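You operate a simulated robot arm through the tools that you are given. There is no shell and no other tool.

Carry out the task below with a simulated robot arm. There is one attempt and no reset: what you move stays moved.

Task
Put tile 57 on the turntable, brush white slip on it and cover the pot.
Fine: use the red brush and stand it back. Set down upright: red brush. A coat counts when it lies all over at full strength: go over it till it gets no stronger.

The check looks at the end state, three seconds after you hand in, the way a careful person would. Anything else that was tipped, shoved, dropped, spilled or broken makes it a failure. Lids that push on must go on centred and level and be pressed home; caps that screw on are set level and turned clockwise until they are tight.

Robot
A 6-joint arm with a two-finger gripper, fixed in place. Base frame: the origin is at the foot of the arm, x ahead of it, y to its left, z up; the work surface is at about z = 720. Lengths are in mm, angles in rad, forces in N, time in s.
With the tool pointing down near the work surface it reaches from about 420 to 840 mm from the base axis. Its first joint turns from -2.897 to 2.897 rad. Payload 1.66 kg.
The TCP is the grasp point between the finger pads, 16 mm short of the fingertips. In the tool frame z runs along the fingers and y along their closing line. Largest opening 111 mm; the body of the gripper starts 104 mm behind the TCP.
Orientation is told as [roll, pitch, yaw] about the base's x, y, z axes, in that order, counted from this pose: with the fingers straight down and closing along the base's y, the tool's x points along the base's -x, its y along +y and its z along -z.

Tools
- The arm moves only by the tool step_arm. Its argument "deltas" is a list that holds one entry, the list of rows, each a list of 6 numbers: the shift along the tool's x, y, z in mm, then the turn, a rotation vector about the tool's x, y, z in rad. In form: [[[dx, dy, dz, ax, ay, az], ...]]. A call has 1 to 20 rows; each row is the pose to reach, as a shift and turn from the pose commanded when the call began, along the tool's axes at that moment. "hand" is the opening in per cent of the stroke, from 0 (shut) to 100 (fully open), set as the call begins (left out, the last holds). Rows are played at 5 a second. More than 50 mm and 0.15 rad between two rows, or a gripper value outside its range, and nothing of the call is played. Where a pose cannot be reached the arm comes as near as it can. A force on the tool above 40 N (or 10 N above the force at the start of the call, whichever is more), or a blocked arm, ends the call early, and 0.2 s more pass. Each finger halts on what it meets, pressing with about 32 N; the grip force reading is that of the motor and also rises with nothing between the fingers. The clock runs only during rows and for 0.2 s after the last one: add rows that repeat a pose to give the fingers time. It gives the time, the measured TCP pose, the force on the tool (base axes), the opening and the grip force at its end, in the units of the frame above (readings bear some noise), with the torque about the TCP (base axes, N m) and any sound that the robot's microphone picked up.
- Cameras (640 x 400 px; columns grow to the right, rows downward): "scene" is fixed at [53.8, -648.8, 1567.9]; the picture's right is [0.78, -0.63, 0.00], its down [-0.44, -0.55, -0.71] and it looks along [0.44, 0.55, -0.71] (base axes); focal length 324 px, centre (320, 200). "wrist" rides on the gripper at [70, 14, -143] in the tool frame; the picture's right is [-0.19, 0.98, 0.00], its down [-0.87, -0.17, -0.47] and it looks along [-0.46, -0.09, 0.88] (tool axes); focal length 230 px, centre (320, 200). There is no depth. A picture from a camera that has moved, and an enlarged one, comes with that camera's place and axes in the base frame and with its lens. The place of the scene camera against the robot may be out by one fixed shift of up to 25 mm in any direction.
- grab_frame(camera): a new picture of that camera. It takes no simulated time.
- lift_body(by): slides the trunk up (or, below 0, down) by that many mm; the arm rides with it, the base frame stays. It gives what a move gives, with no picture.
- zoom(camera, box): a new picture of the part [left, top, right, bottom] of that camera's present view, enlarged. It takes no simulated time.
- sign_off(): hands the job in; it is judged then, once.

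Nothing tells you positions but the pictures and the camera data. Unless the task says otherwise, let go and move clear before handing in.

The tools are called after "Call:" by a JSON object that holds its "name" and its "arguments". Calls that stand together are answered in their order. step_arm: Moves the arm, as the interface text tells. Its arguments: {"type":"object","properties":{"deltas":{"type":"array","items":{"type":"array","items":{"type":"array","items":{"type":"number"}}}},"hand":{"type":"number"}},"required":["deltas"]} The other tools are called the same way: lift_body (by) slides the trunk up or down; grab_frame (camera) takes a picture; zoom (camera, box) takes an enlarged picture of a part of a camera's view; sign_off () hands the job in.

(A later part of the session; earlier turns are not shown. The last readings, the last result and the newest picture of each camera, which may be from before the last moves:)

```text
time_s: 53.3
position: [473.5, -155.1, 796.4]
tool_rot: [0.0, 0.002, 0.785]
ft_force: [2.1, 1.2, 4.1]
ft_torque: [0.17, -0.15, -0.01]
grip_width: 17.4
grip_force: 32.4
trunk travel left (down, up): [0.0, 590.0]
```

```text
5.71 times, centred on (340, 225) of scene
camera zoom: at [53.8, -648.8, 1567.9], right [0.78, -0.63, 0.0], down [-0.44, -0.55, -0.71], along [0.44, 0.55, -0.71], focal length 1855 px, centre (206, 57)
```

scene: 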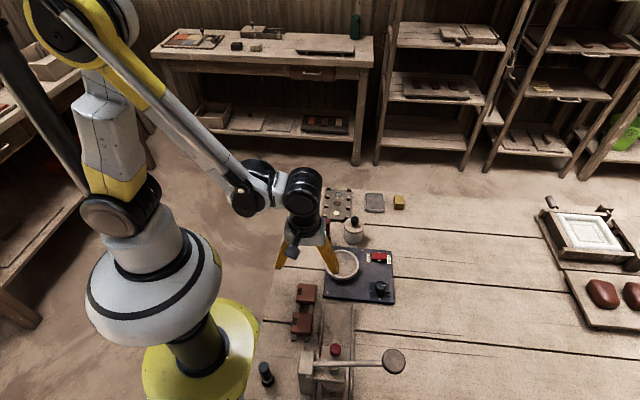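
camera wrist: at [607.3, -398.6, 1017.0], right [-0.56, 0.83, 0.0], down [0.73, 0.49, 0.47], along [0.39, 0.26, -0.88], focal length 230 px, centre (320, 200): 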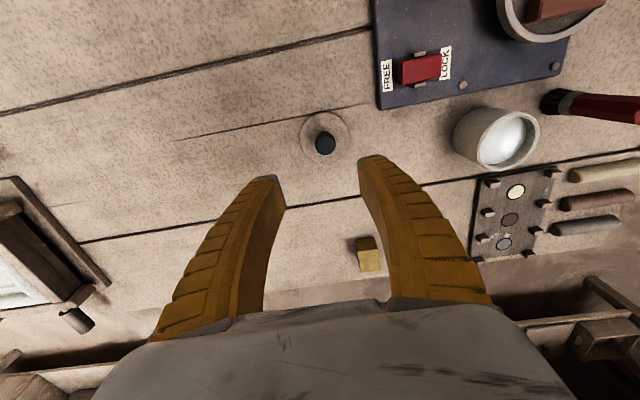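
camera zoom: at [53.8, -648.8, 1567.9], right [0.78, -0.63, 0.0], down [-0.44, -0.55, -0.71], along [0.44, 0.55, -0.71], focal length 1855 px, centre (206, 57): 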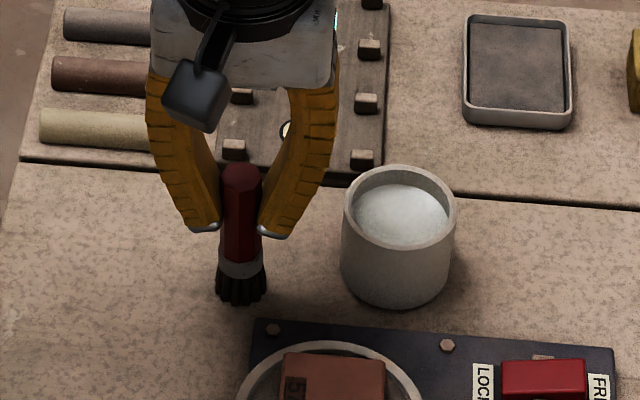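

The brush is gripped. I'll lift it straight up and check how it hangs before moving to the pot.

Call:
{"name": "step_arm", "arguments": {"deltas": [[[0, 0, -5, 0, 0, 0], [0, 0, -20, 0, 0, 0], [0, 0, -50, 0, 0, 0], [0, 0, -90, 0, 0, 0], [0, 0, -90, 0, 0, 0]]]}}

Call:
{"name": "grab_frame", "arguments": {"camera": "wrist"}}

Call:
{"name": "zoom", "arguments": {"camera": "scene", "box": [300, 170, 400, 260]}}

Call:
{"name": "zoom", "arguments": {"camera": "wrist", "box": [180, 90, 400, 227]}}

```text
time_s: 54.5
position: [473.3, -154.9, 888.6]
tool_rot: [-0.001, 0.0, 0.787]
ft_force: [-0.5, -1.0, 0.0]
ft_torque: [0.01, -0.02, 0.01]
grip_width: 15.6
grip_force: 32.3
trunk travel left (down, up): [0.0, 590.0]
```

```text
taken
camera wrist: at [413.9, -193.8, 1030.5], right [-0.56, 0.83, 0.0], down [0.73, 0.49, 0.47], along [0.39, 0.26, -0.88], focal length 230 px, centre (320, 200)
```

wrist: 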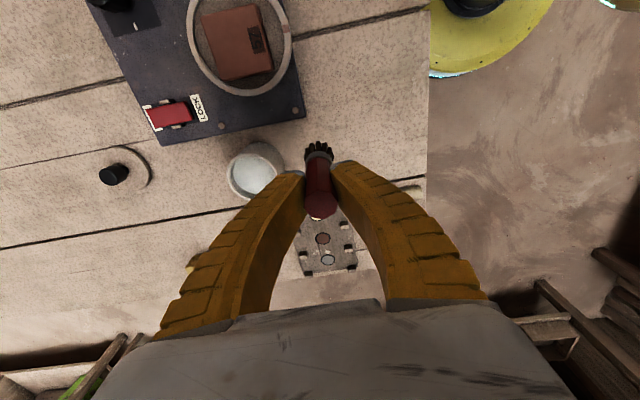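

```text
4.44 times, centred on (350, 215) of scene
camera zoom: at [53.8, -648.8, 1567.9], right [0.78, -0.63, 0.0], down [-0.44, -0.55, -0.71], along [0.44, 0.55, -0.71], focal length 1442 px, centre (187, 133)
```

zoom: 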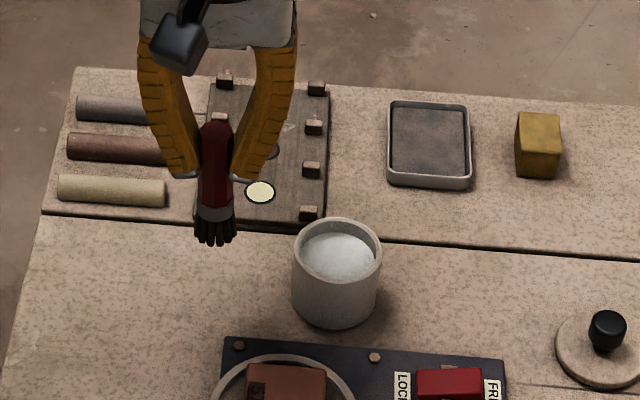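

```text
2.91 times, centred on (290, 158) of wrist
camera zoom: at [413.9, -193.8, 1030.5], right [-0.56, 0.83, 0.0], down [0.73, 0.49, 0.47], along [0.39, 0.26, -0.88], focal length 669 px, centre (407, 321)
```

zoom: 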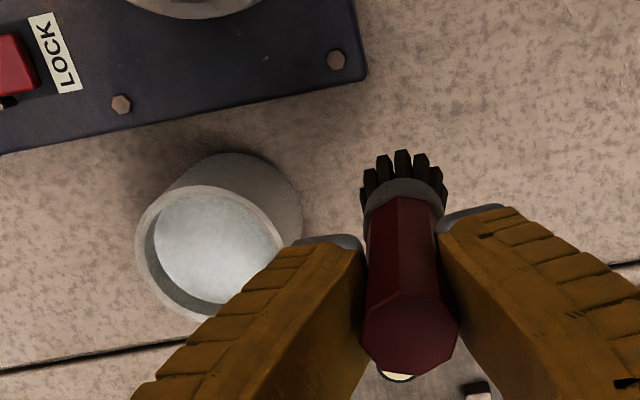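

The brush hangs vertical, and the pot axis re-measures at about (548.4,-200.6). I'll move over the pot at a safe height.

Call:
{"name": "step_arm", "arguments": {"deltas": [[[-5, -20, 0, 0, 0, 0], [-10, -42, 0, 0, 0, 0], [-16, -64, 0, 0, 0, 0], [-22, -85, 0, 0, 0, 0], [-22, -85, 0, 0, 0, 0], [-22, -85, 0, 0, 0, 0]]]}}

Call:
{"name": "zoom", "arguments": {"camera": "wrist", "box": [230, 90, 410, 202]}}

Call:
{"name": "zoom", "arguments": {"camera": "scene", "box": [310, 180, 400, 260]}}

```text
time_s: 55.9
position: [548.7, -201.1, 887.4]
tool_rot: [0.001, -0.001, 0.785]
ft_force: [0.5, 0.2, -0.7]
ft_torque: [0.03, 0.02, -0.01]
grip_width: 15.2
grip_force: 31.7
trunk travel left (down, up): [0.0, 590.0]
```

```text
3.56 times, centred on (320, 146) of wrist
camera zoom: at [489.5, -239.3, 1030.2], right [-0.56, 0.83, 0.0], down [0.73, 0.49, 0.47], along [0.39, 0.26, -0.88], focal length 818 px, centre (320, 392)
```

zoom: 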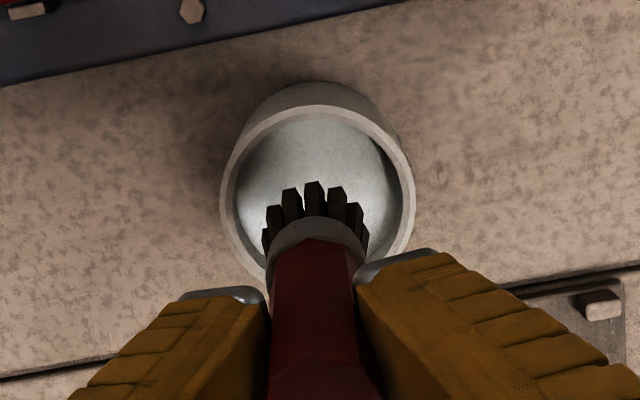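

```text
5.00 times, centred on (355, 220) of scene
camera zoom: at [53.8, -648.8, 1567.9], right [0.78, -0.63, 0.0], down [-0.44, -0.55, -0.71], along [0.44, 0.55, -0.71], focal length 1623 px, centre (145, 100)
```

zoom: 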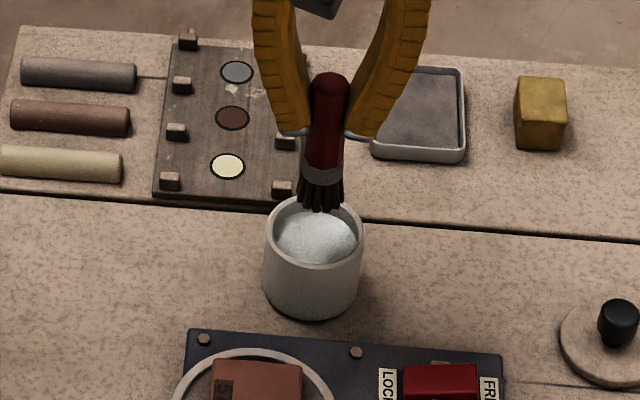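

The brush is centred over the pot. I'll lower the bristles about 9 mm into the slip and watch the forces.

Call:
{"name": "step_arm", "arguments": {"deltas": [[[0, 0, 12, 0, 0, 0], [0, 0, 24, 0, 0, 0], [0, 0, 36, 0, 0, 0], [0, 0, 46, 0, 0, 0], [0, 0, 52, 0, 0, 0], [0, 0, 56, 0, 0, 0], [0, 0, 56, 0, 0, 0], [0, 0, 56, 0, 0, 0]]]}}

Call:
{"name": "zoom", "arguments": {"camera": "scene", "box": [310, 180, 400, 260]}}

Call:
{"name": "zoom", "arguments": {"camera": "wrist", "box": [230, 90, 410, 202]}}

```text
time_s: 57.7
position: [547.4, -200.4, 833.0]
tool_rot: [-0.003, -0.001, 0.785]
ft_force: [-1.0, -6.0, 33.2]
ft_torque: [-0.13, 0.0, 0.04]
grip_width: 19.4
grip_force: 31.5
trunk travel left (down, up): [0.0, 590.0]
```

```text
5.00 times, centred on (355, 220) of scene
camera zoom: at [53.8, -648.8, 1567.9], right [0.78, -0.63, 0.0], down [-0.44, -0.55, -0.71], along [0.44, 0.55, -0.71], focal length 1623 px, centre (145, 100)
```

zoom: 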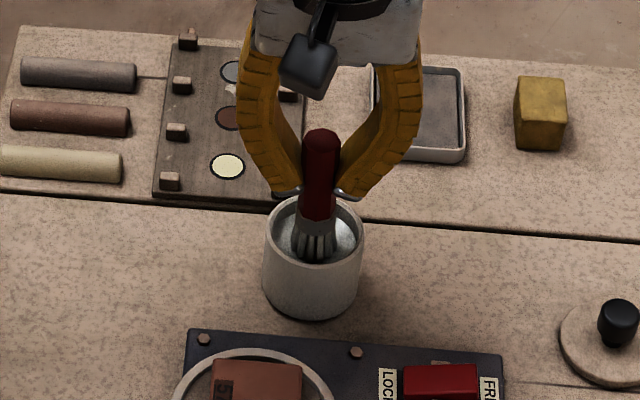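

```text
3.56 times, centred on (320, 146) of wrist
camera zoom: at [488.8, -238.1, 975.0], right [-0.56, 0.83, 0.0], down [0.73, 0.49, 0.47], along [0.39, 0.26, -0.88], focal length 818 px, centre (320, 392)
```

zoom: 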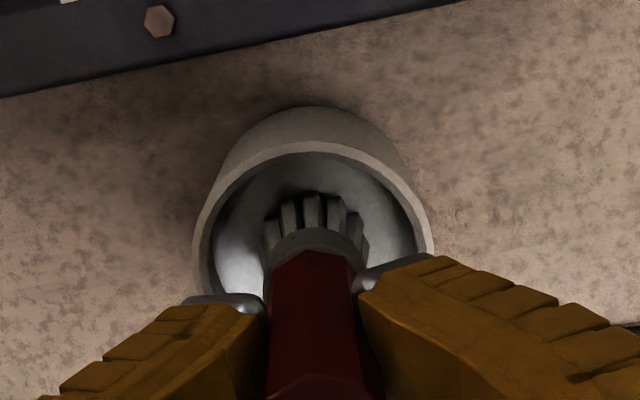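

The bristles met a firm slip surface and turned white, so they're loaded. The brush was pushed up a few mm in the grip. I'll raise it slowly and inspect.

Call:
{"name": "step_arm", "arguments": {"deltas": [[[0, 0, -3, 0, 0, 0], [0, 0, -8, 0, 0, 0], [0, 0, -15, 0, 0, 0], [0, 0, -25, 0, 0, 0], [0, 0, -40, 0, 0, 0], [0, 0, -56, 0, 0, 0], [0, 0, -56, 0, 0, 0]]]}}

Call:
{"name": "zoom", "arguments": {"camera": "scene", "box": [310, 180, 400, 260]}}

Call:
{"name": "zoom", "arguments": {"camera": "wrist", "box": [230, 90, 410, 202]}}

```text
time_s: 59.3
position: [549.8, -198.2, 888.0]
tool_rot: [-0.001, -0.001, 0.786]
ft_force: [-1.0, -0.1, -0.4]
ft_torque: [-0.03, 0.0, -0.02]
grip_width: 19.4
grip_force: 32.1
trunk travel left (down, up): [0.0, 590.0]
```

```text
5.00 times, centred on (355, 220) of scene
camera zoom: at [53.8, -648.8, 1567.9], right [0.78, -0.63, 0.0], down [-0.44, -0.55, -0.71], along [0.44, 0.55, -0.71], focal length 1623 px, centre (145, 100)
```

zoom: 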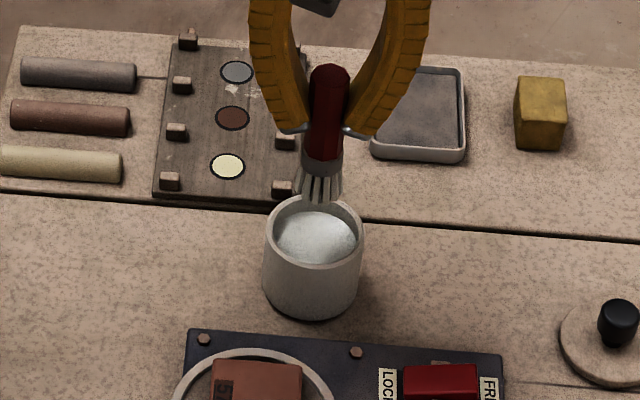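

```text
3.56 times, centred on (320, 146) of wrist
camera zoom: at [489.9, -238.1, 1030.6], right [-0.56, 0.83, 0.0], down [0.73, 0.49, 0.47], along [0.39, 0.26, -0.88], focal length 818 px, centre (320, 392)
```

zoom: 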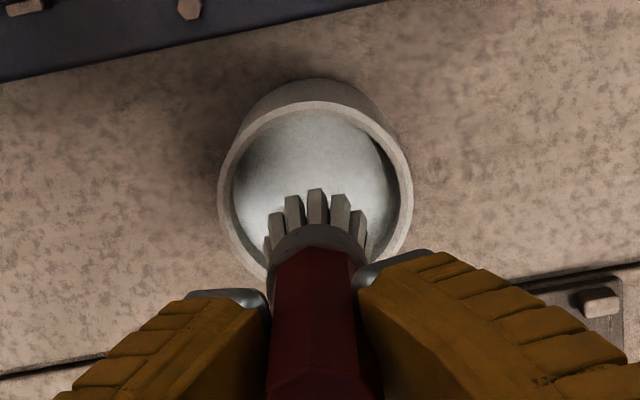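

The bristles are coated white and the slip looks undisturbed. I'll carry the brush over the tile, then lower until light contact.

Call:
{"name": "step_arm", "arguments": {"deltas": [[[10, 2, -5, 0, 0, 0], [30, 7, -5, 0, 0, 0], [52, 12, -5, 0, 0, 0], [75, 18, -5, 0, 0, 0], [98, 23, -5, 0, 0, 0], [118, 28, -5, 0, 0, 0], [130, 31, -5, 0, 0, 0], [130, 31, -5, 0, 0, 0], [130, 31, 5, 0, 0, 0], [130, 31, 15, 0, 0, 0], [130, 31, 22, 0, 0, 0], [130, 31, 22, 0, 0, 0]]]}}

Call:
{"name": "zoom", "arguments": {"camera": "scene", "box": [310, 200, 390, 290]}}

Call:
{"name": "zoom", "arguments": {"camera": "wrist", "box": [230, 90, 410, 202]}}

```text
time_s: 61.9
position: [435.5, -270.6, 865.6]
tool_rot: [0.002, -0.001, 0.786]
ft_force: [-0.4, -0.2, -1.0]
ft_torque: [0.02, -0.03, -0.03]
grip_width: 18.9
grip_force: 31.7
trunk travel left (down, up): [0.0, 590.0]
```

```text
4.44 times, centred on (350, 245) of scene
camera zoom: at [53.8, -648.8, 1567.9], right [0.78, -0.63, 0.0], down [-0.44, -0.55, -0.71], along [0.44, 0.55, -0.71], focal length 1442 px, centre (187, 0)
```

zoom: 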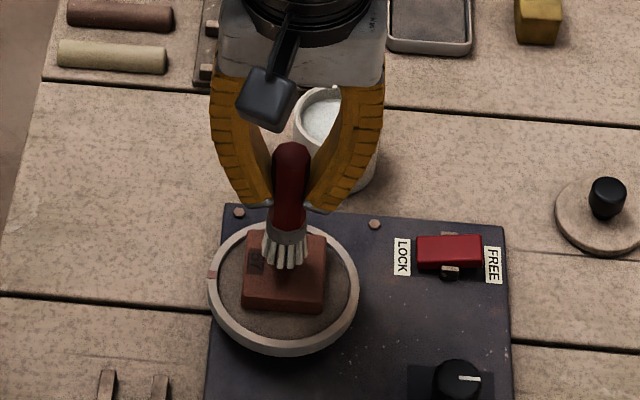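

```text
3.56 times, centred on (320, 146) of wrist
camera zoom: at [376.3, -309.4, 1008.7], right [-0.56, 0.83, 0.0], down [0.73, 0.49, 0.47], along [0.39, 0.26, -0.88], focal length 818 px, centre (320, 392)
```

zoom: 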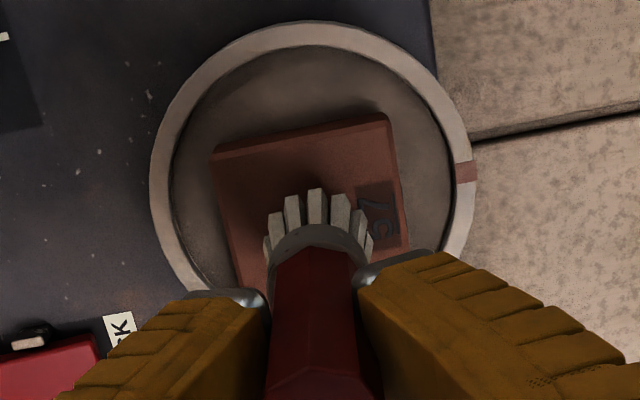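

Call:
{"name": "step_arm", "arguments": {"deltas": [[[0, 0, 4, 0, 0, 0], [0, 0, 8, 0, 0, 0], [0, 0, 11, 0, 0, 0], [0, 0, 11, 0, 0, 0]]]}}

Call:
{"name": "step_arm", "arguments": {"deltas": [[[0, 0, 1, 0, 0, 0], [0, 0, 1, 0, 0, 0]]]}}

Call:
{"name": "step_arm", "arguments": {"deltas": [[[0, 0, 1, 0, 0, 0], [0, 0, 1, 0, 0, 0]]]}}

Call:
{"name": "zoom", "arguments": {"camera": "scene", "box": [310, 200, 390, 290]}}

```text
time_s: 62.9
position: [435.1, -270.9, 855.2]
tool_rot: [0.0, 0.0, 0.785]
ft_force: [0.3, 0.6, -0.8]
ft_torque: [0.0, -0.03, -0.01]
grip_width: 18.9
grip_force: 32.3
trunk travel left (down, up): [0.0, 590.0]
```

```text
time_s: 63.5
position: [434.4, -268.8, 853.7]
tool_rot: [0.0, -0.001, 0.785]
ft_force: [0.0, 0.1, -0.1]
ft_torque: [-0.01, 0.03, 0.04]
grip_width: 18.7
grip_force: 32.1
trunk travel left (down, up): [0.0, 590.0]
```

```text
time_s: 64.1
position: [433.8, -270.1, 851.9]
tool_rot: [0.001, 0.0, 0.785]
ft_force: [0.3, 0.1, 0.0]
ft_torque: [0.01, 0.0, 0.0]
grip_width: 18.6
grip_force: 31.4
trunk travel left (down, up): [0.0, 590.0]
```

```text
4.44 times, centred on (350, 245) of scene
camera zoom: at [53.8, -648.8, 1567.9], right [0.78, -0.63, 0.0], down [-0.44, -0.55, -0.71], along [0.44, 0.55, -0.71], focal length 1442 px, centre (187, 0)
```

zoom: 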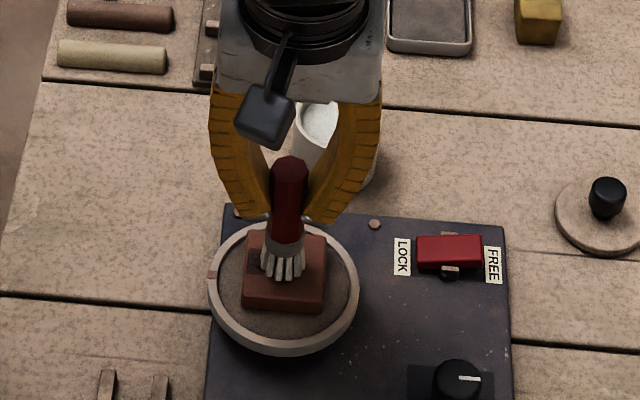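

Call:
{"name": "step_arm", "arguments": {"deltas": [[[0, 0, 1, 0, 0, 0], [0, 0, 1, 0, 0, 0]]]}}

Call:
{"name": "step_arm", "arguments": {"deltas": [[[0, 0, 1, 0, 0, 0], [0, 0, 1, 0, 0, 0]]]}}

Call:
{"name": "step_arm", "arguments": {"deltas": [[[0, 0, 1, 0, 0, 0], [0, 0, 1, 0, 0, 0]]]}}

Call:
{"name": "zoom", "arguments": {"camera": "scene", "box": [310, 200, 390, 290]}}

```text
time_s: 64.7
position: [434.6, -269.4, 851.7]
tool_rot: [-0.001, 0.0, 0.785]
ft_force: [-0.6, -0.1, -0.9]
ft_torque: [0.03, -0.02, -0.02]
grip_width: 18.7
grip_force: 31.7
trunk travel left (down, up): [0.0, 590.0]
```

```text
time_s: 65.3
position: [434.7, -269.4, 849.9]
tool_rot: [-0.001, 0.002, 0.785]
ft_force: [0.3, 0.0, 2.2]
ft_torque: [0.0, -0.03, 0.02]
grip_width: 18.5
grip_force: 31.9
trunk travel left (down, up): [0.0, 590.0]
```

```text
time_s: 65.9
position: [435.0, -269.6, 849.4]
tool_rot: [0.0, 0.001, 0.786]
ft_force: [0.7, 0.4, 12.9]
ft_torque: [0.17, -0.17, 0.01]
grip_width: 18.5
grip_force: 32.4
trunk travel left (down, up): [0.0, 590.0]
```

```text
4.44 times, centred on (350, 245) of scene
camera zoom: at [53.8, -648.8, 1567.9], right [0.78, -0.63, 0.0], down [-0.44, -0.55, -0.71], along [0.44, 0.55, -0.71], focal length 1442 px, centre (187, 0)
```

zoom: 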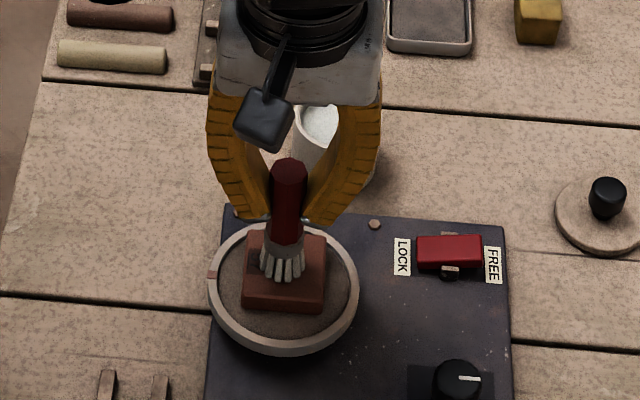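

Contact found: 2 N then 13 N with 1 mm more. I'll back off 0.6 mm and try a short test stroke to check that the tile and wheel stay put.

Call:
{"name": "step_arm", "arguments": {"deltas": [[[0, 0, -0.6, 0, 0, 0], [0, 4, -0.6, 0, 0, 0], [0, 8, -0.6, 0, 0, 0], [0, 4, -0.6, 0, 0, 0], [0, 0, -0.6, 0, 0, 0], [0, -4, -0.6, 0, 0, 0], [0, -8, -0.6, 0, 0, 0], [0, -4, -0.6, 0, 0, 0], [0, 0, -0.6, 0, 0, 0]]]}}

Call:
{"name": "zoom", "arguments": {"camera": "scene", "box": [310, 220, 380, 290]}}

Call:
{"name": "zoom", "arguments": {"camera": "wrist", "box": [230, 90, 410, 202]}}

```text
time_s: 67.9
position: [435.2, -269.3, 850.3]
tool_rot: [0.002, 0.0, 0.785]
ft_force: [2.2, -2.3, 7.5]
ft_torque: [-0.08, -0.15, -0.02]
grip_width: 18.4
grip_force: 32.1
trunk travel left (down, up): [0.0, 590.0]
```

```text
5.71 times, centred on (345, 255) of scene
camera zoom: at [53.8, -648.8, 1567.9], right [0.78, -0.63, 0.0], down [-0.44, -0.55, -0.71], along [0.44, 0.55, -0.71], focal length 1855 px, centre (177, -114)
```

zoom: 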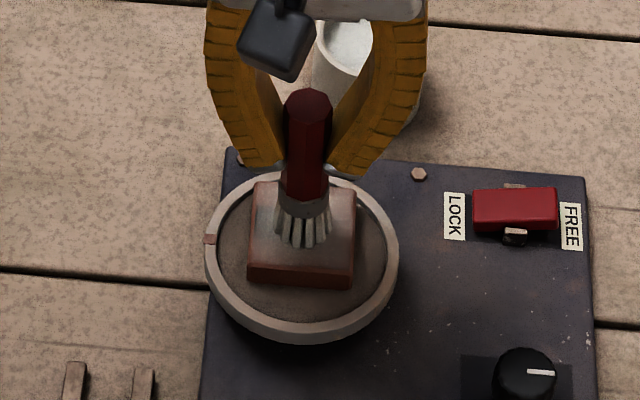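

```text
3.56 times, centred on (320, 146) of wrist
camera zoom: at [376.1, -308.5, 992.9], right [-0.56, 0.83, 0.0], down [0.73, 0.49, 0.47], along [0.39, 0.26, -0.88], focal length 818 px, centre (320, 392)
```

zoom: 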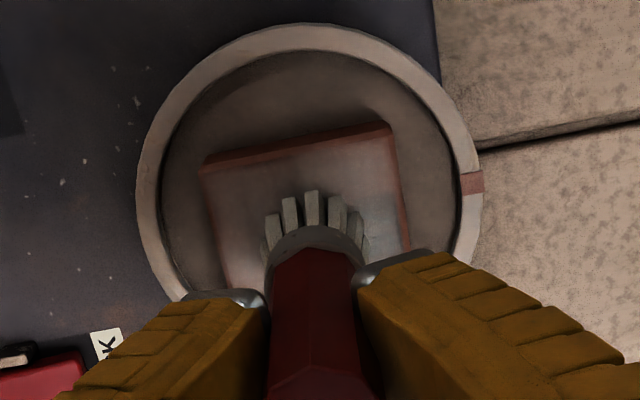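

It works: a translucent white coat appears, and neither the tile nor the wheel moved. Now I'll raster over the whole top face, including edges and corners.

Call:
{"name": "step_arm", "arguments": {"deltas": [[[-6, -6, 0, 0, 0, 0], [-12, -12, 0, 0, 0, 0], [-18, -18, 0, 0, 0, 0], [-18, -12, 0, 0, 0, 0], [-18, -6, 0, 0, 0, 0], [-18, 0, 0, 0, 0, 0], [-18, 6, 0, 0, 0, 0], [-18, 12, 0, 0, 0, 0], [-18, 18, 0, 0, 0, 0], [-9, 18, 0, 0, 0, 0], [-9, 12, 0, 0, 0, 0], [-9, 6, 0, 0, 0, 0], [-9, 0, 0, 0, 0, 0], [-9, -6, 0, 0, 0, 0], [-9, -12, 0, 0, 0, 0], [-9, -18, 0, 0, 0, 0], [0, -18, 0, 0, 0, 0], [0, -12, 0, 0, 0, 0], [0, -6, 0, 0, 0, 0], [0, 0, 0, 0, 0, 0]]]}}

Call:
{"name": "zoom", "arguments": {"camera": "scene", "box": [310, 220, 380, 290]}}

```text
time_s: 72.1
position: [434.5, -269.8, 850.6]
tool_rot: [0.0, 0.0, 0.786]
ft_force: [2.4, -3.3, 11.1]
ft_torque: [-0.05, -0.19, -0.01]
grip_width: 18.1
grip_force: 31.5
trunk travel left (down, up): [0.0, 590.0]
```

```text
5.71 times, centred on (345, 255) of scene
camera zoom: at [53.8, -648.8, 1567.9], right [0.78, -0.63, 0.0], down [-0.44, -0.55, -0.71], along [0.44, 0.55, -0.71], focal length 1855 px, centre (177, -114)
```

zoom: 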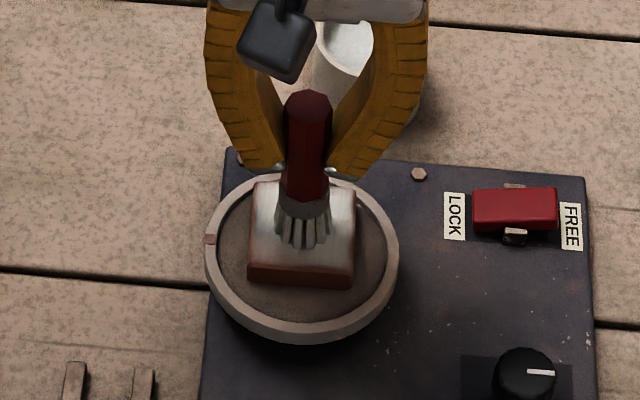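

The coat is strengthening and the tile is stable. I'll continue with the second half of the raster.

Call:
{"name": "step_arm", "arguments": {"deltas": [[[0, 6, 0, 0, 0, 0], [0, 12, 0, 0, 0, 0], [0, 18, 0, 0, 0, 0], [9, 18, 0, 0, 0, 0], [9, 12, 0, 0, 0, 0], [9, 6, 0, 0, 0, 0], [9, 0, 0, 0, 0, 0], [9, -6, 0, 0, 0, 0], [9, -12, 0, 0, 0, 0], [9, -18, 0, 0, 0, 0], [18, -18, 0, 0, 0, 0], [18, -12, 0, 0, 0, 0], [18, -6, 0, 0, 0, 0], [18, 0, 0, 0, 0, 0], [18, 6, 0, 0, 0, 0], [18, 12, 0, 0, 0, 0], [18, 18, 0, 0, 0, 0], [12, 12, 0, 0, 0, 0], [6, 6, 0, 0, 0, 0], [0, 0, 0, 0, 0, 0]]]}}

Call:
{"name": "zoom", "arguments": {"camera": "scene", "box": [310, 220, 380, 290]}}

Call:
{"name": "zoom", "arguments": {"camera": "wrist", "box": [230, 90, 410, 202]}}

```text
time_s: 76.3
position: [435.4, -268.2, 849.8]
tool_rot: [0.0, -0.001, 0.784]
ft_force: [-0.6, -0.1, 2.6]
ft_torque: [0.04, 0.04, 0.0]
grip_width: 17.8
grip_force: 31.7
trunk travel left (down, up): [0.0, 590.0]
```

```text
5.71 times, centred on (345, 255) of scene
camera zoom: at [53.8, -648.8, 1567.9], right [0.78, -0.63, 0.0], down [-0.44, -0.55, -0.71], along [0.44, 0.55, -0.71], focal length 1855 px, centre (177, -114)
```

zoom: 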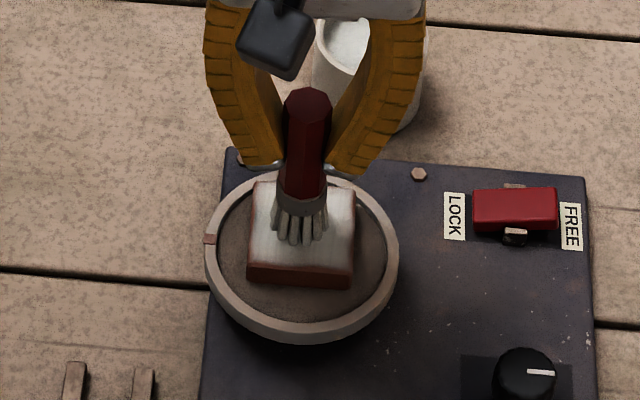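

```text
3.56 times, centred on (320, 146) of wrist
camera zoom: at [376.3, -307.8, 992.9], right [-0.56, 0.83, 0.0], down [0.73, 0.49, 0.47], along [0.39, 0.26, -0.88], focal length 818 px, centre (320, 392)
```

zoom: 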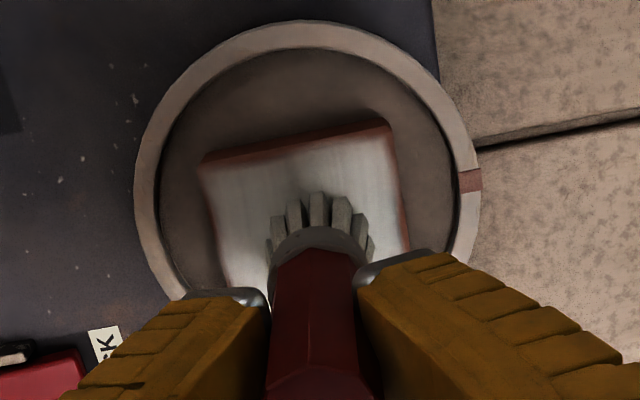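

A good white coat, though slightly weaker at the edges. I'll lift off a little to inspect the whole face.

Call:
{"name": "step_arm", "arguments": {"deltas": [[[0, 0, -10, 0, 0, 0], [-20, 0, -30, 0, 0, 0], [-50, 0, -45, 0, 0, 0], [-80, 0, -45, 0, 0, 0], [-80, 0, -45, 0, 0, 0]]]}}

Call:
{"name": "zoom", "arguments": {"camera": "scene", "box": [320, 235, 370, 285]}}

Call:
{"name": "zoom", "arguments": {"camera": "wrist", "box": [250, 20, 390, 130]}}

```text
time_s: 77.5
position: [492.3, -211.5, 894.9]
tool_rot: [0.0, -0.001, 0.785]
ft_force: [0.4, 0.3, -0.5]
ft_torque: [-0.03, -0.02, 0.01]
grip_width: 17.5
grip_force: 31.7
trunk travel left (down, up): [0.0, 590.0]
```

```text
8.00 times, centred on (345, 260) of scene
camera zoom: at [53.8, -648.8, 1567.9], right [0.78, -0.63, 0.0], down [-0.44, -0.55, -0.71], along [0.44, 0.55, -0.71], focal length 2596 px, centre (120, -280)
```

zoom: 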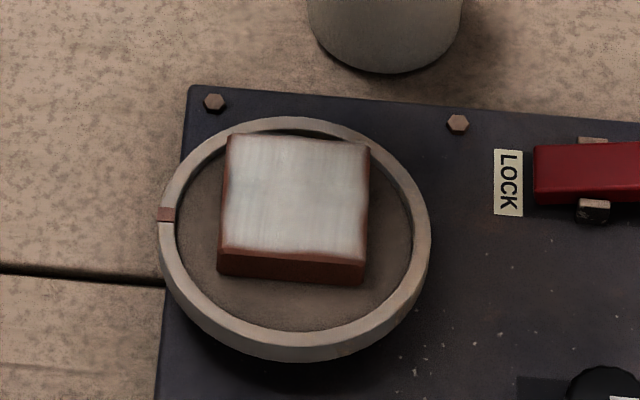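

```text
3.64 times, centred on (320, 75) of wrist
camera zoom: at [434.4, -251.0, 1038.5], right [-0.56, 0.83, 0.0], down [0.73, 0.49, 0.47], along [0.39, 0.26, -0.88], focal length 837 px, centre (320, 654)
```

zoom: 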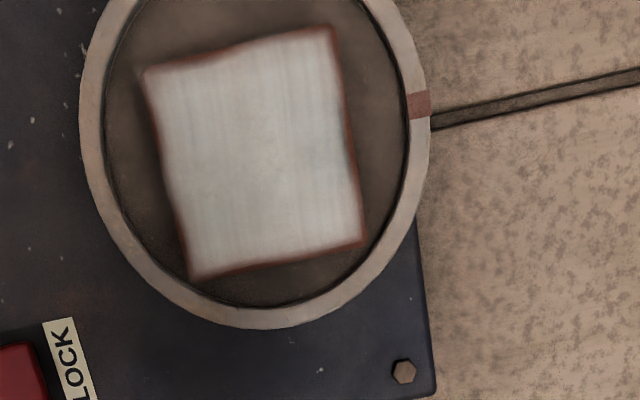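

Coverage is nearly complete with slightly thinner edges. I'll reload the brush in the pot with just light contact and give it another full pass.

Call:
{"name": "step_arm", "arguments": {"deltas": [[[-15, -10, 0, 0, 0, 0], [-32, -21, 0, 0, 0, 0], [-49, -32, 0, 0, 0, 0], [-49, -32, 0, 0, 0, 0], [-49, -32, 15, 0, 0, 0], [-49, -32, 30, 0, 0, 0], [-49, -32, 45, 0, 0, 0], [-49, -32, 55, 0, 0, 0], [-49, -32, 59, 0, 0, 0], [-49, -32, 59, 0, 0, 0]]]}}

Call:
{"name": "zoom", "arguments": {"camera": "scene", "box": [310, 180, 400, 260]}}

Call:
{"name": "zoom", "arguments": {"camera": "wrist", "box": [230, 90, 410, 202]}}

```text
time_s: 79.7
position: [548.6, -201.1, 834.9]
tool_rot: [0.0, 0.001, 0.786]
ft_force: [-0.1, 0.3, -0.8]
ft_torque: [0.02, -0.02, 0.01]
grip_width: 17.4
grip_force: 32.1
trunk travel left (down, up): [0.0, 590.0]
```

```text
5.00 times, centred on (355, 220) of scene
camera zoom: at [53.8, -648.8, 1567.9], right [0.78, -0.63, 0.0], down [-0.44, -0.55, -0.71], along [0.44, 0.55, -0.71], focal length 1623 px, centre (145, 100)
```

zoom: 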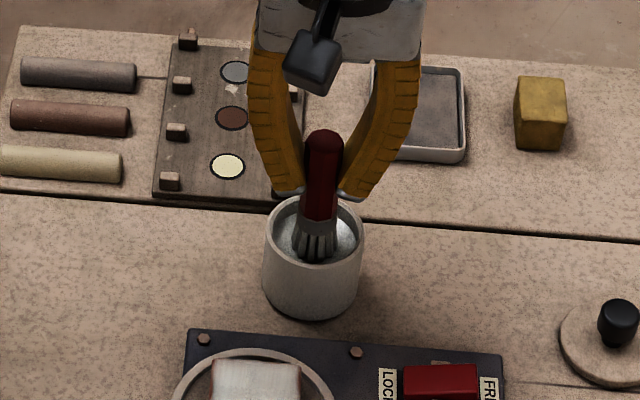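

```text
3.56 times, centred on (320, 146) of wrist
camera zoom: at [489.8, -239.6, 978.3], right [-0.56, 0.83, 0.0], down [0.73, 0.49, 0.47], along [0.39, 0.26, -0.88], focal length 818 px, centre (320, 392)
```

zoom: 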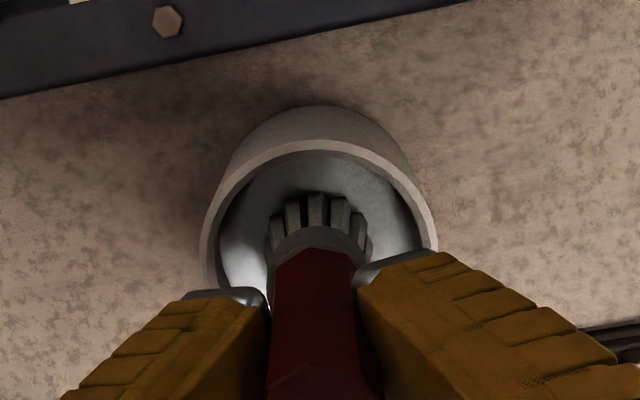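

Call:
{"name": "step_arm", "arguments": {"deltas": [[[0, 0, 1, 0, 0, 0], [0, 0, 2, 0, 0, 0], [0, 0, 2, 0, 0, 0]]]}}

Call:
{"name": "step_arm", "arguments": {"deltas": [[[0, 0, 1, 0, 0, 0], [0, 0, 1, 0, 0, 0]]]}}

Call:
{"name": "zoom", "arguments": {"camera": "wrist", "box": [230, 90, 410, 202]}}

```text
time_s: 80.5
position: [548.2, -201.0, 834.8]
tool_rot: [-0.002, -0.001, 0.785]
ft_force: [2.8, 1.6, 20.2]
ft_torque: [0.3, -0.29, 0.0]
grip_width: 16.9
grip_force: 32.2
trunk travel left (down, up): [0.0, 590.0]
```

```text
time_s: 81.1
position: [547.0, -200.8, 834.1]
tool_rot: [-0.001, 0.001, 0.786]
ft_force: [4.7, 1.4, 28.2]
ft_torque: [0.32, -0.35, -0.06]
grip_width: 17.2
grip_force: 32.0
trunk travel left (down, up): [0.0, 590.0]
```

```text
3.56 times, centred on (320, 146) of wrist
camera zoom: at [488.6, -239.6, 976.1], right [-0.56, 0.83, 0.0], down [0.73, 0.49, 0.47], along [0.39, 0.26, -0.88], focal length 818 px, centre (320, 392)
```

zoom: 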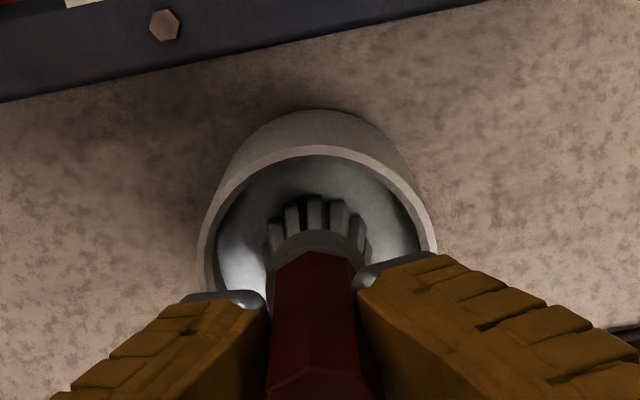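

Loaded again. Now I'll rise, return above the tile and approach to just short of contact.

Call:
{"name": "step_arm", "arguments": {"deltas": [[[0, 0, -10, 0, 0, 0], [0, 0, -30, 0, 0, 0], [0, 0, -55, 0, 0, 0], [5, 2, -62, 0, 0, 0], [28, 7, -62, 0, 0, 0], [52, 13, -62, 0, 0, 0], [76, 19, -62, 0, 0, 0], [100, 25, -62, 0, 0, 0], [120, 30, -62, 0, 0, 0], [129, 32, -62, 0, 0, 0], [129, 32, -50, 0, 0, 0], [129, 32, -35, 0, 0, 0], [129, 32, -22, 0, 0, 0], [129, 32, -18, 0, 0, 0], [129, 32, -18, 0, 0, 0]]]}}

Call:
{"name": "step_arm", "arguments": {"deltas": [[[0, 0, 0.7, 0, 0, 0], [0, 0, 0.7, 0, 0, 0]]]}}

Call:
{"name": "step_arm", "arguments": {"deltas": [[[0, 0, 0.7, 0, 0, 0], [0, 0, 0.7, 0, 0, 0]]]}}

```text
time_s: 84.3
position: [434.0, -270.4, 851.5]
tool_rot: [0.001, 0.0, 0.785]
ft_force: [0.3, 0.1, -0.9]
ft_torque: [-0.03, 0.01, -0.01]
grip_width: 17.1
grip_force: 31.9
trunk travel left (down, up): [0.0, 590.0]
```

```text
time_s: 84.9
position: [434.0, -270.0, 849.9]
tool_rot: [0.0, 0.0, 0.784]
ft_force: [-0.2, 0.1, 0.2]
ft_torque: [0.0, -0.03, -0.02]
grip_width: 17.0
grip_force: 31.9
trunk travel left (down, up): [0.0, 590.0]
```

```text
time_s: 85.5
position: [434.1, -270.5, 849.1]
tool_rot: [-0.001, 0.001, 0.786]
ft_force: [0.8, -0.7, 7.6]
ft_torque: [0.05, -0.06, 0.02]
grip_width: 16.7
grip_force: 32.0
trunk travel left (down, up): [0.0, 590.0]
```

Call:
{"name": "step_arm", "arguments": {"deltas": [[[-7, -7, 0, 0, 0, 0], [-14, -14, 0, 0, 0, 0], [-21, -21, 0, 0, 0, 0], [-21, -14, 0, 0, 0, 0], [-21, -7, 0, 0, 0, 0], [-21, 0, 0, 0, 0, 0], [-21, 7, 0, 0, 0, 0], [-21, 14, 0, 0, 0, 0], [-21, 21, 0, 0, 0, 0], [-10.5, 21, 0, 0, 0, 0], [-10.5, 14, 0, 0, 0, 0], [-10.5, 7, 0, 0, 0, 0], [-10.5, 0, 0, 0, 0, 0], [-10.5, -7, 0, 0, 0, 0], [-10.5, -14, 0, 0, 0, 0], [-10.5, -21, 0, 0, 0, 0], [0, -21, 0, 0, 0, 0], [0, -14, 0, 0, 0, 0], [0, -7, 0, 0, 0, 0], [0, 0, 0, 0, 0, 0]]]}}

Call:
{"name": "step_arm", "arguments": {"deltas": [[[0, 7, 0, 0, 0, 0], [0, 14, 0, 0, 0, 0], [0, 21, 0, 0, 0, 0], [10.5, 21, 0, 0, 0, 0], [10.5, 14, 0, 0, 0, 0], [10.5, 7, 0, 0, 0, 0], [10.5, 0, 0, 0, 0, 0], [10.5, -7, 0, 0, 0, 0], [10.5, -14, 0, 0, 0, 0], [10.5, -21, 0, 0, 0, 0], [21, -21, 0, 0, 0, 0], [21, -14, 0, 0, 0, 0], [21, -7, 0, 0, 0, 0], [21, 0, 0, 0, 0, 0], [21, 7, 0, 0, 0, 0], [21, 14, 0, 0, 0, 0], [21, 21, 0, 0, 0, 0], [14, 14, 0, 0, 0, 0], [7, 7, 0, 0, 0, 0], [0, 0, 0, 0, 0, 0]]]}}

Call:
{"name": "zoom", "arguments": {"camera": "scene", "box": [320, 235, 370, 285]}}

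Call:
{"name": "zoom", "arguments": {"camera": "wrist", "box": [230, 90, 410, 202]}}

```text
time_s: 89.7
position: [434.9, -270.3, 850.5]
tool_rot: [0.0, 0.0, 0.787]
ft_force: [3.9, -3.1, 16.1]
ft_torque: [-0.1, -0.17, 0.0]
grip_width: 16.9
grip_force: 31.8
trunk travel left (down, up): [0.0, 590.0]
```

```text
time_s: 93.9
position: [434.5, -268.3, 849.8]
tool_rot: [0.0, 0.0, 0.785]
ft_force: [-1.1, 0.2, 3.3]
ft_torque: [0.07, 0.06, 0.01]
grip_width: 16.8
grip_force: 32.1
trunk travel left (down, up): [0.0, 590.0]
```

```text
8.00 times, centred on (345, 260) of scene
camera zoom: at [53.8, -648.8, 1567.9], right [0.78, -0.63, 0.0], down [-0.44, -0.55, -0.71], along [0.44, 0.55, -0.71], focal length 2596 px, centre (120, -280)
```

zoom: 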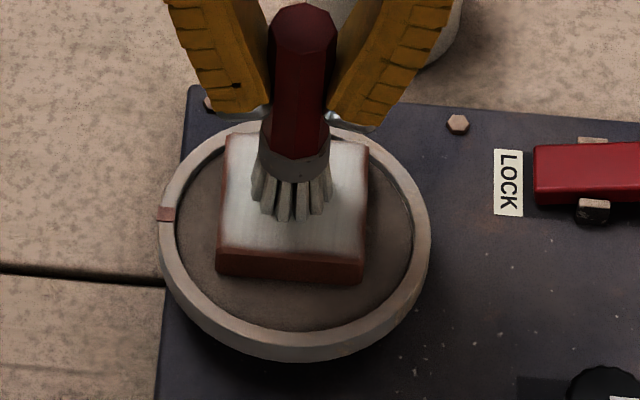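

```text
3.56 times, centred on (320, 146) of wrist
camera zoom: at [376.3, -307.9, 992.4], right [-0.56, 0.83, 0.0], down [0.73, 0.49, 0.47], along [0.39, 0.26, -0.88], focal length 818 px, centre (320, 392)
```

zoom: 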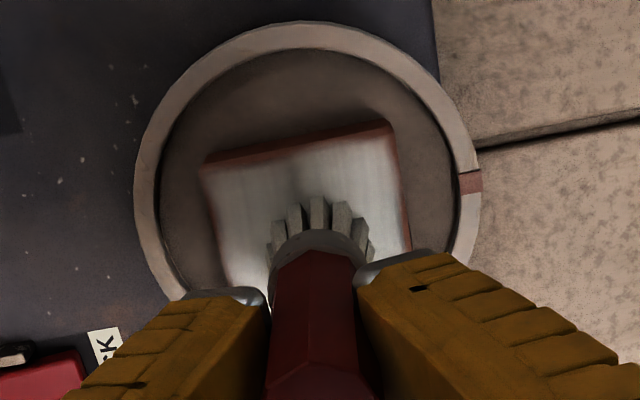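

Call:
{"name": "step_arm", "arguments": {"deltas": [[[0, 0, -10, 0, 0, 0], [-20, 0, -30, 0, 0, 0], [-50, 0, -45, 0, 0, 0], [-80, 0, -45, 0, 0, 0], [-80, 0, -45, 0, 0, 0]]]}}

Call:
{"name": "zoom", "arguments": {"camera": "scene", "box": [320, 235, 370, 285]}}

Call:
{"name": "zoom", "arguments": {"camera": "wrist", "box": [250, 20, 390, 130]}}

```text
time_s: 95.1
position: [492.6, -210.5, 895.1]
tool_rot: [0.0, 0.001, 0.785]
ft_force: [0.2, -0.6, -0.2]
ft_torque: [0.03, 0.01, 0.01]
grip_width: 16.4
grip_force: 32.3
trunk travel left (down, up): [0.0, 590.0]
```

```text
8.00 times, centred on (345, 260) of scene
camera zoom: at [53.8, -648.8, 1567.9], right [0.78, -0.63, 0.0], down [-0.44, -0.55, -0.71], along [0.44, 0.55, -0.71], focal length 2596 px, centre (120, -280)
```

zoom: 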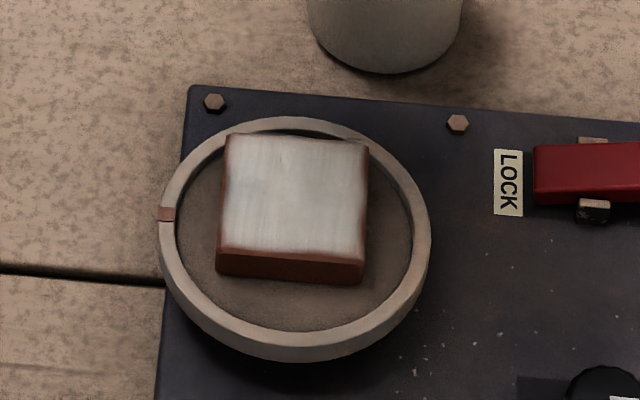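

```text
3.64 times, centred on (320, 75) of wrist
camera zoom: at [434.1, -249.5, 1037.6], right [-0.56, 0.83, 0.0], down [0.73, 0.49, 0.47], along [0.39, 0.26, -0.88], focal length 837 px, centre (320, 654)
```

zoom: 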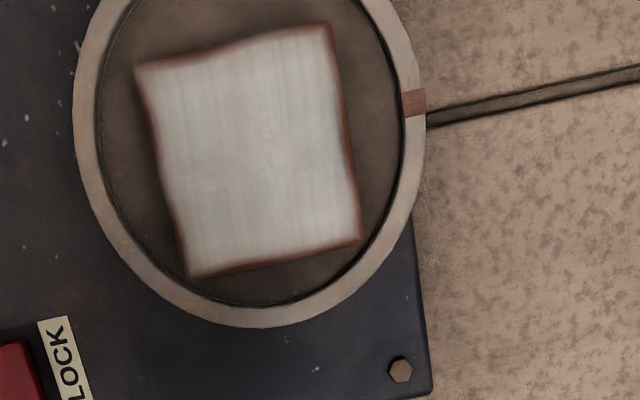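

Call:
{"name": "zoom", "arguments": {"camera": "wrist", "box": [270, 15, 340, 65]}}

Call:
{"name": "zoom", "arguments": {"camera": "scene", "box": [334, 248, 358, 274]}}

```text
8.00 times, centred on (305, 40) of wrist
camera zoom: at [434.1, -249.5, 1037.6], right [-0.56, 0.83, 0.0], down [0.73, 0.49, 0.47], along [0.39, 0.26, -0.88], focal length 1841 px, centre (440, 1480)
```

zoom: 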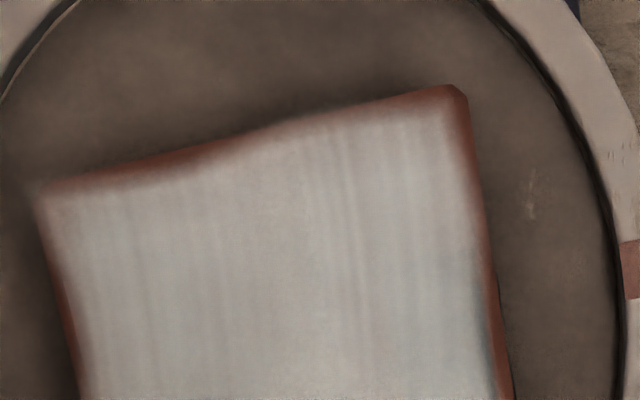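

```text
15.38 times, centred on (346, 261) of scene
camera zoom: at [53.8, -648.8, 1567.9], right [0.78, -0.63, 0.0], down [-0.44, -0.55, -0.71], along [0.44, 0.55, -0.71], focal length 4993 px, centre (-80, -738)
```

zoom: 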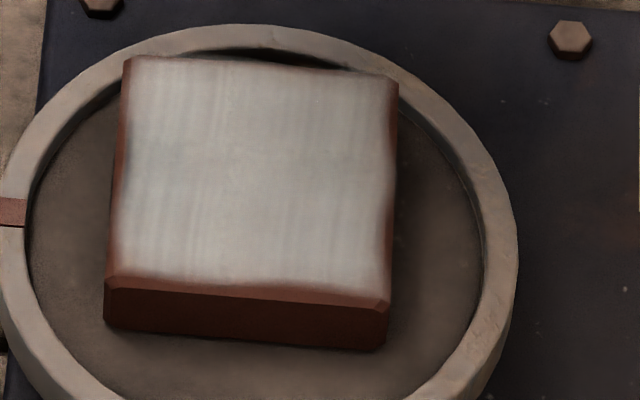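

The edges fade slightly over the last 2 mm. I'll dip again and do a third pass reaching further out to the perimeter, then compare.

Call:
{"name": "step_arm", "arguments": {"deltas": [[[-15, -10, 0, 0, 0, 0], [-32, -21, 0, 0, 0, 0], [-49, -32, 0, 0, 0, 0], [-49, -32, 0, 0, 0, 0], [-49, -32, 15, 0, 0, 0], [-49, -32, 30, 0, 0, 0], [-49, -32, 45, 0, 0, 0], [-49, -32, 55, 0, 0, 0], [-49, -32, 59, 0, 0, 0], [-49, -32, 60, 0, 0, 0], [-49, -32, 60, 0, 0, 0]]]}}

Call:
{"name": "step_arm", "arguments": {"deltas": [[[0, 0, 1, 0, 0, 0], [0, 0, 1, 0, 0, 0], [0, 0, 1, 0, 0, 0]]]}}

```text
time_s: 97.5
position: [549.6, -202.5, 833.9]
tool_rot: [-0.001, 0.0, 0.784]
ft_force: [5.9, 1.3, 11.3]
ft_torque: [0.22, -0.26, -0.07]
grip_width: 16.8
grip_force: 31.7
trunk travel left (down, up): [0.0, 590.0]
```

```text
time_s: 98.3
position: [548.4, -200.9, 833.4]
tool_rot: [-0.001, -0.002, 0.786]
ft_force: [6.4, 1.2, 21.9]
ft_torque: [0.32, -0.36, -0.07]
grip_width: 16.3
grip_force: 32.3
trunk travel left (down, up): [0.0, 590.0]
```

Call:
{"name": "step_arm", "arguments": {"deltas": [[[0, 0, -10, 0, 0, 0], [0, 0, -30, 0, 0, 0], [0, 0, -55, 0, 0, 0], [5, 2, -62, 0, 0, 0], [28, 7, -62, 0, 0, 0], [52, 13, -62, 0, 0, 0], [76, 19, -62, 0, 0, 0], [100, 25, -62, 0, 0, 0], [120, 30, -62, 0, 0, 0], [129, 32, -62, 0, 0, 0], [129, 32, -50, 0, 0, 0], [129, 32, -35, 0, 0, 0], [129, 32, -22, 0, 0, 0], [129, 32, -17, 0, 0, 0], [129, 32, -17, 0, 0, 0]]]}}

Call:
{"name": "step_arm", "arguments": {"deltas": [[[0, 0, 0.7, 0, 0, 0], [0, 0, 0.7, 0, 0, 0]]]}}

Call:
{"name": "zoom", "arguments": {"camera": "scene", "box": [310, 190, 400, 290]}}

```text
time_s: 101.5
position: [435.2, -270.1, 850.1]
tool_rot: [-0.001, 0.001, 0.785]
ft_force: [0.7, 0.3, 0.3]
ft_torque: [0.01, 0.03, -0.02]
grip_width: 16.2
grip_force: 31.9
trunk travel left (down, up): [0.0, 590.0]
```

```text
time_s: 102.1
position: [434.3, -270.7, 850.0]
tool_rot: [0.0, 0.0, 0.786]
ft_force: [-1.0, -1.0, 4.7]
ft_torque: [-0.06, 0.0, 0.02]
grip_width: 16.3
grip_force: 32.0
trunk travel left (down, up): [0.0, 590.0]
```

```text
4.00 times, centred on (355, 240) of scene
camera zoom: at [53.8, -648.8, 1567.9], right [0.78, -0.63, 0.0], down [-0.44, -0.55, -0.71], along [0.44, 0.55, -0.71], focal length 1298 px, centre (180, 40)
```

zoom: 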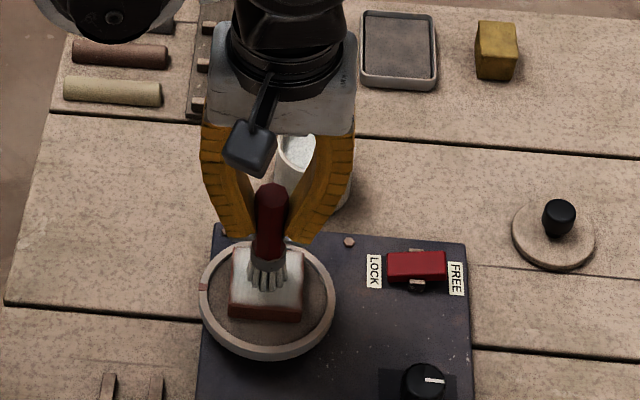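

Call:
{"name": "step_arm", "arguments": {"deltas": [[[8, 8, 0.3, 0, 0, 0], [16, 16, 0.3, 0, 0, 0], [24, 24, 0.3, 0, 0, 0], [24, 16, 0.3, 0, 0, 0], [24, 8, 0.3, 0, 0, 0], [24, 0, 0.3, 0, 0, 0], [24, -8, 0.3, 0, 0, 0], [24, -16, 0.3, 0, 0, 0], [24, -24, 0.3, 0, 0, 0], [16, -24, 0.3, 0, 0, 0], [8, -24, 0.3, 0, 0, 0], [0, -24, 0.3, 0, 0, 0], [-8, -24, 0.3, 0, 0, 0], [-16, -24, 0.3, 0, 0, 0], [-22, -24, 0.3, 0, 0, 0], [-22, -16, 0.3, 0, 0, 0], [-22, -8, 0.3, 0, 0, 0], [-22, 0, 0.3, 0, 0, 0], [-22, 8, 0.3, 0, 0, 0], [-22, 16, 0.3, 0, 0, 0]]]}}

Call:
{"name": "step_arm", "arguments": {"deltas": [[[0, 8, 0, 0, 0, 0], [8, 8, 0, 0, 0, 0], [16, 8, 0, 0, 0, 0], [24, 8, 0, 0, 0, 0], [32, 8, 0, 0, 0, 0], [40, 8, 0, 0, 0, 0], [46, 8, 0, 0, 0, 0], [36, -2, 0, 0, 0, 0], [36, -12, 0, 0, 0, 0], [36, -22, 0, 0, 0, 0], [36, -30, 0, 0, 0, 0], [26, -30, 0, 0, 0, 0], [26, -20, 0, 0, 0, 0], [26, -10, 0, 0, 0, 0], [26, -2, 0, 0, 0, 0], [16, -2, 0, 0, 0, 0], [16, -12, 0, 0, 0, 0], [16, -22, 0, 0, 0, 0], [12, -30, 0, 0, 0, 0], [22, -16, 0, 0, 0, 0]]]}}

Call:
{"name": "step_arm", "arguments": {"deltas": [[[0, 0, -10, 0, 0, 0], [-20, 0, -30, 0, 0, 0], [-50, 0, -45, 0, 0, 0], [-80, 0, -45, 0, 0, 0], [-80, 0, -45, 0, 0, 0]]]}}

Call:
{"name": "zoom", "arguments": {"camera": "wrist", "box": [250, 20, 390, 130]}}

Call:
{"name": "zoom", "arguments": {"camera": "scene", "box": [334, 248, 358, 274]}}

Call:
{"name": "zoom", "arguments": {"camera": "wrist", "box": [270, 15, 340, 65]}}

```text
time_s: 106.3
position: [439.0, -243.0, 849.3]
tool_rot: [-0.001, -0.001, 0.786]
ft_force: [-0.4, 0.2, 2.3]
ft_torque: [0.01, -0.02, 0.03]
grip_width: 16.2
grip_force: 31.8
trunk travel left (down, up): [0.0, 590.0]
```

```text
time_s: 110.5
position: [434.9, -269.6, 849.6]
tool_rot: [0.0, 0.001, 0.785]
ft_force: [1.6, -1.5, 13.1]
ft_torque: [0.05, -0.06, 0.0]
grip_width: 16.0
grip_force: 32.5
trunk travel left (down, up): [0.0, 590.0]
```

```text
time_s: 111.7
position: [493.6, -212.1, 893.2]
tool_rot: [-0.001, 0.0, 0.786]
ft_force: [0.4, 0.8, -0.9]
ft_torque: [-0.04, 0.0, -0.01]
grip_width: 15.9
grip_force: 32.5
trunk travel left (down, up): [0.0, 590.0]
```

```text
3.64 times, centred on (320, 75) of wrist
camera zoom: at [434.6, -251.5, 1035.9], right [-0.56, 0.83, 0.0], down [0.73, 0.49, 0.47], along [0.39, 0.26, -0.88], focal length 837 px, centre (320, 654)
```

zoom: 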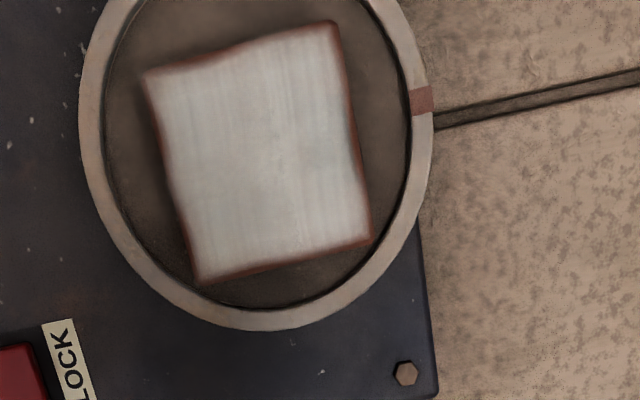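

```text
15.38 times, centred on (346, 261) of scene
camera zoom: at [53.8, -648.8, 1567.9], right [0.78, -0.63, 0.0], down [-0.44, -0.55, -0.71], along [0.44, 0.55, -0.71], focal length 4993 px, centre (-80, -738)
```

zoom: 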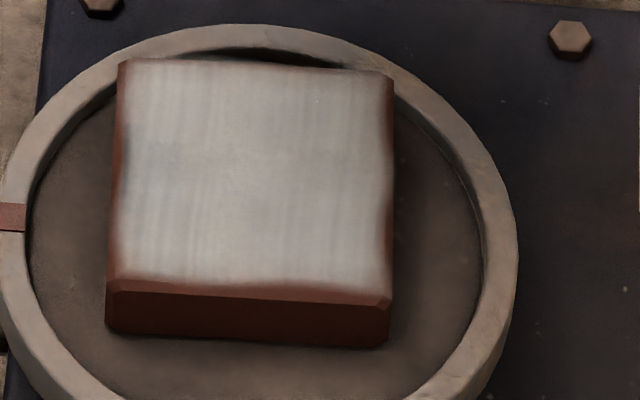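

```text
8.00 times, centred on (305, 40) of wrist
camera zoom: at [434.6, -251.5, 1035.9], right [-0.56, 0.83, 0.0], down [0.73, 0.49, 0.47], along [0.39, 0.26, -0.88], focal length 1841 px, centre (440, 1480)
```

zoom: 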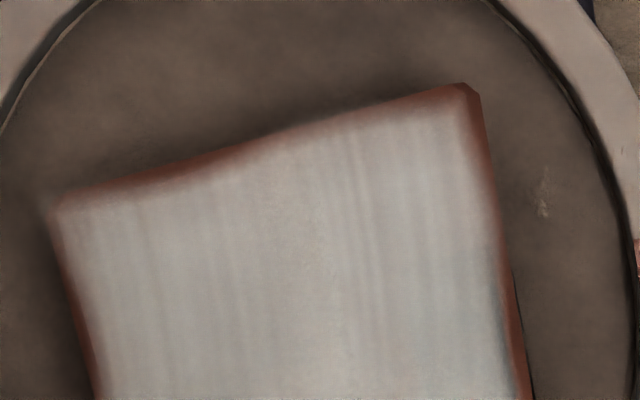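

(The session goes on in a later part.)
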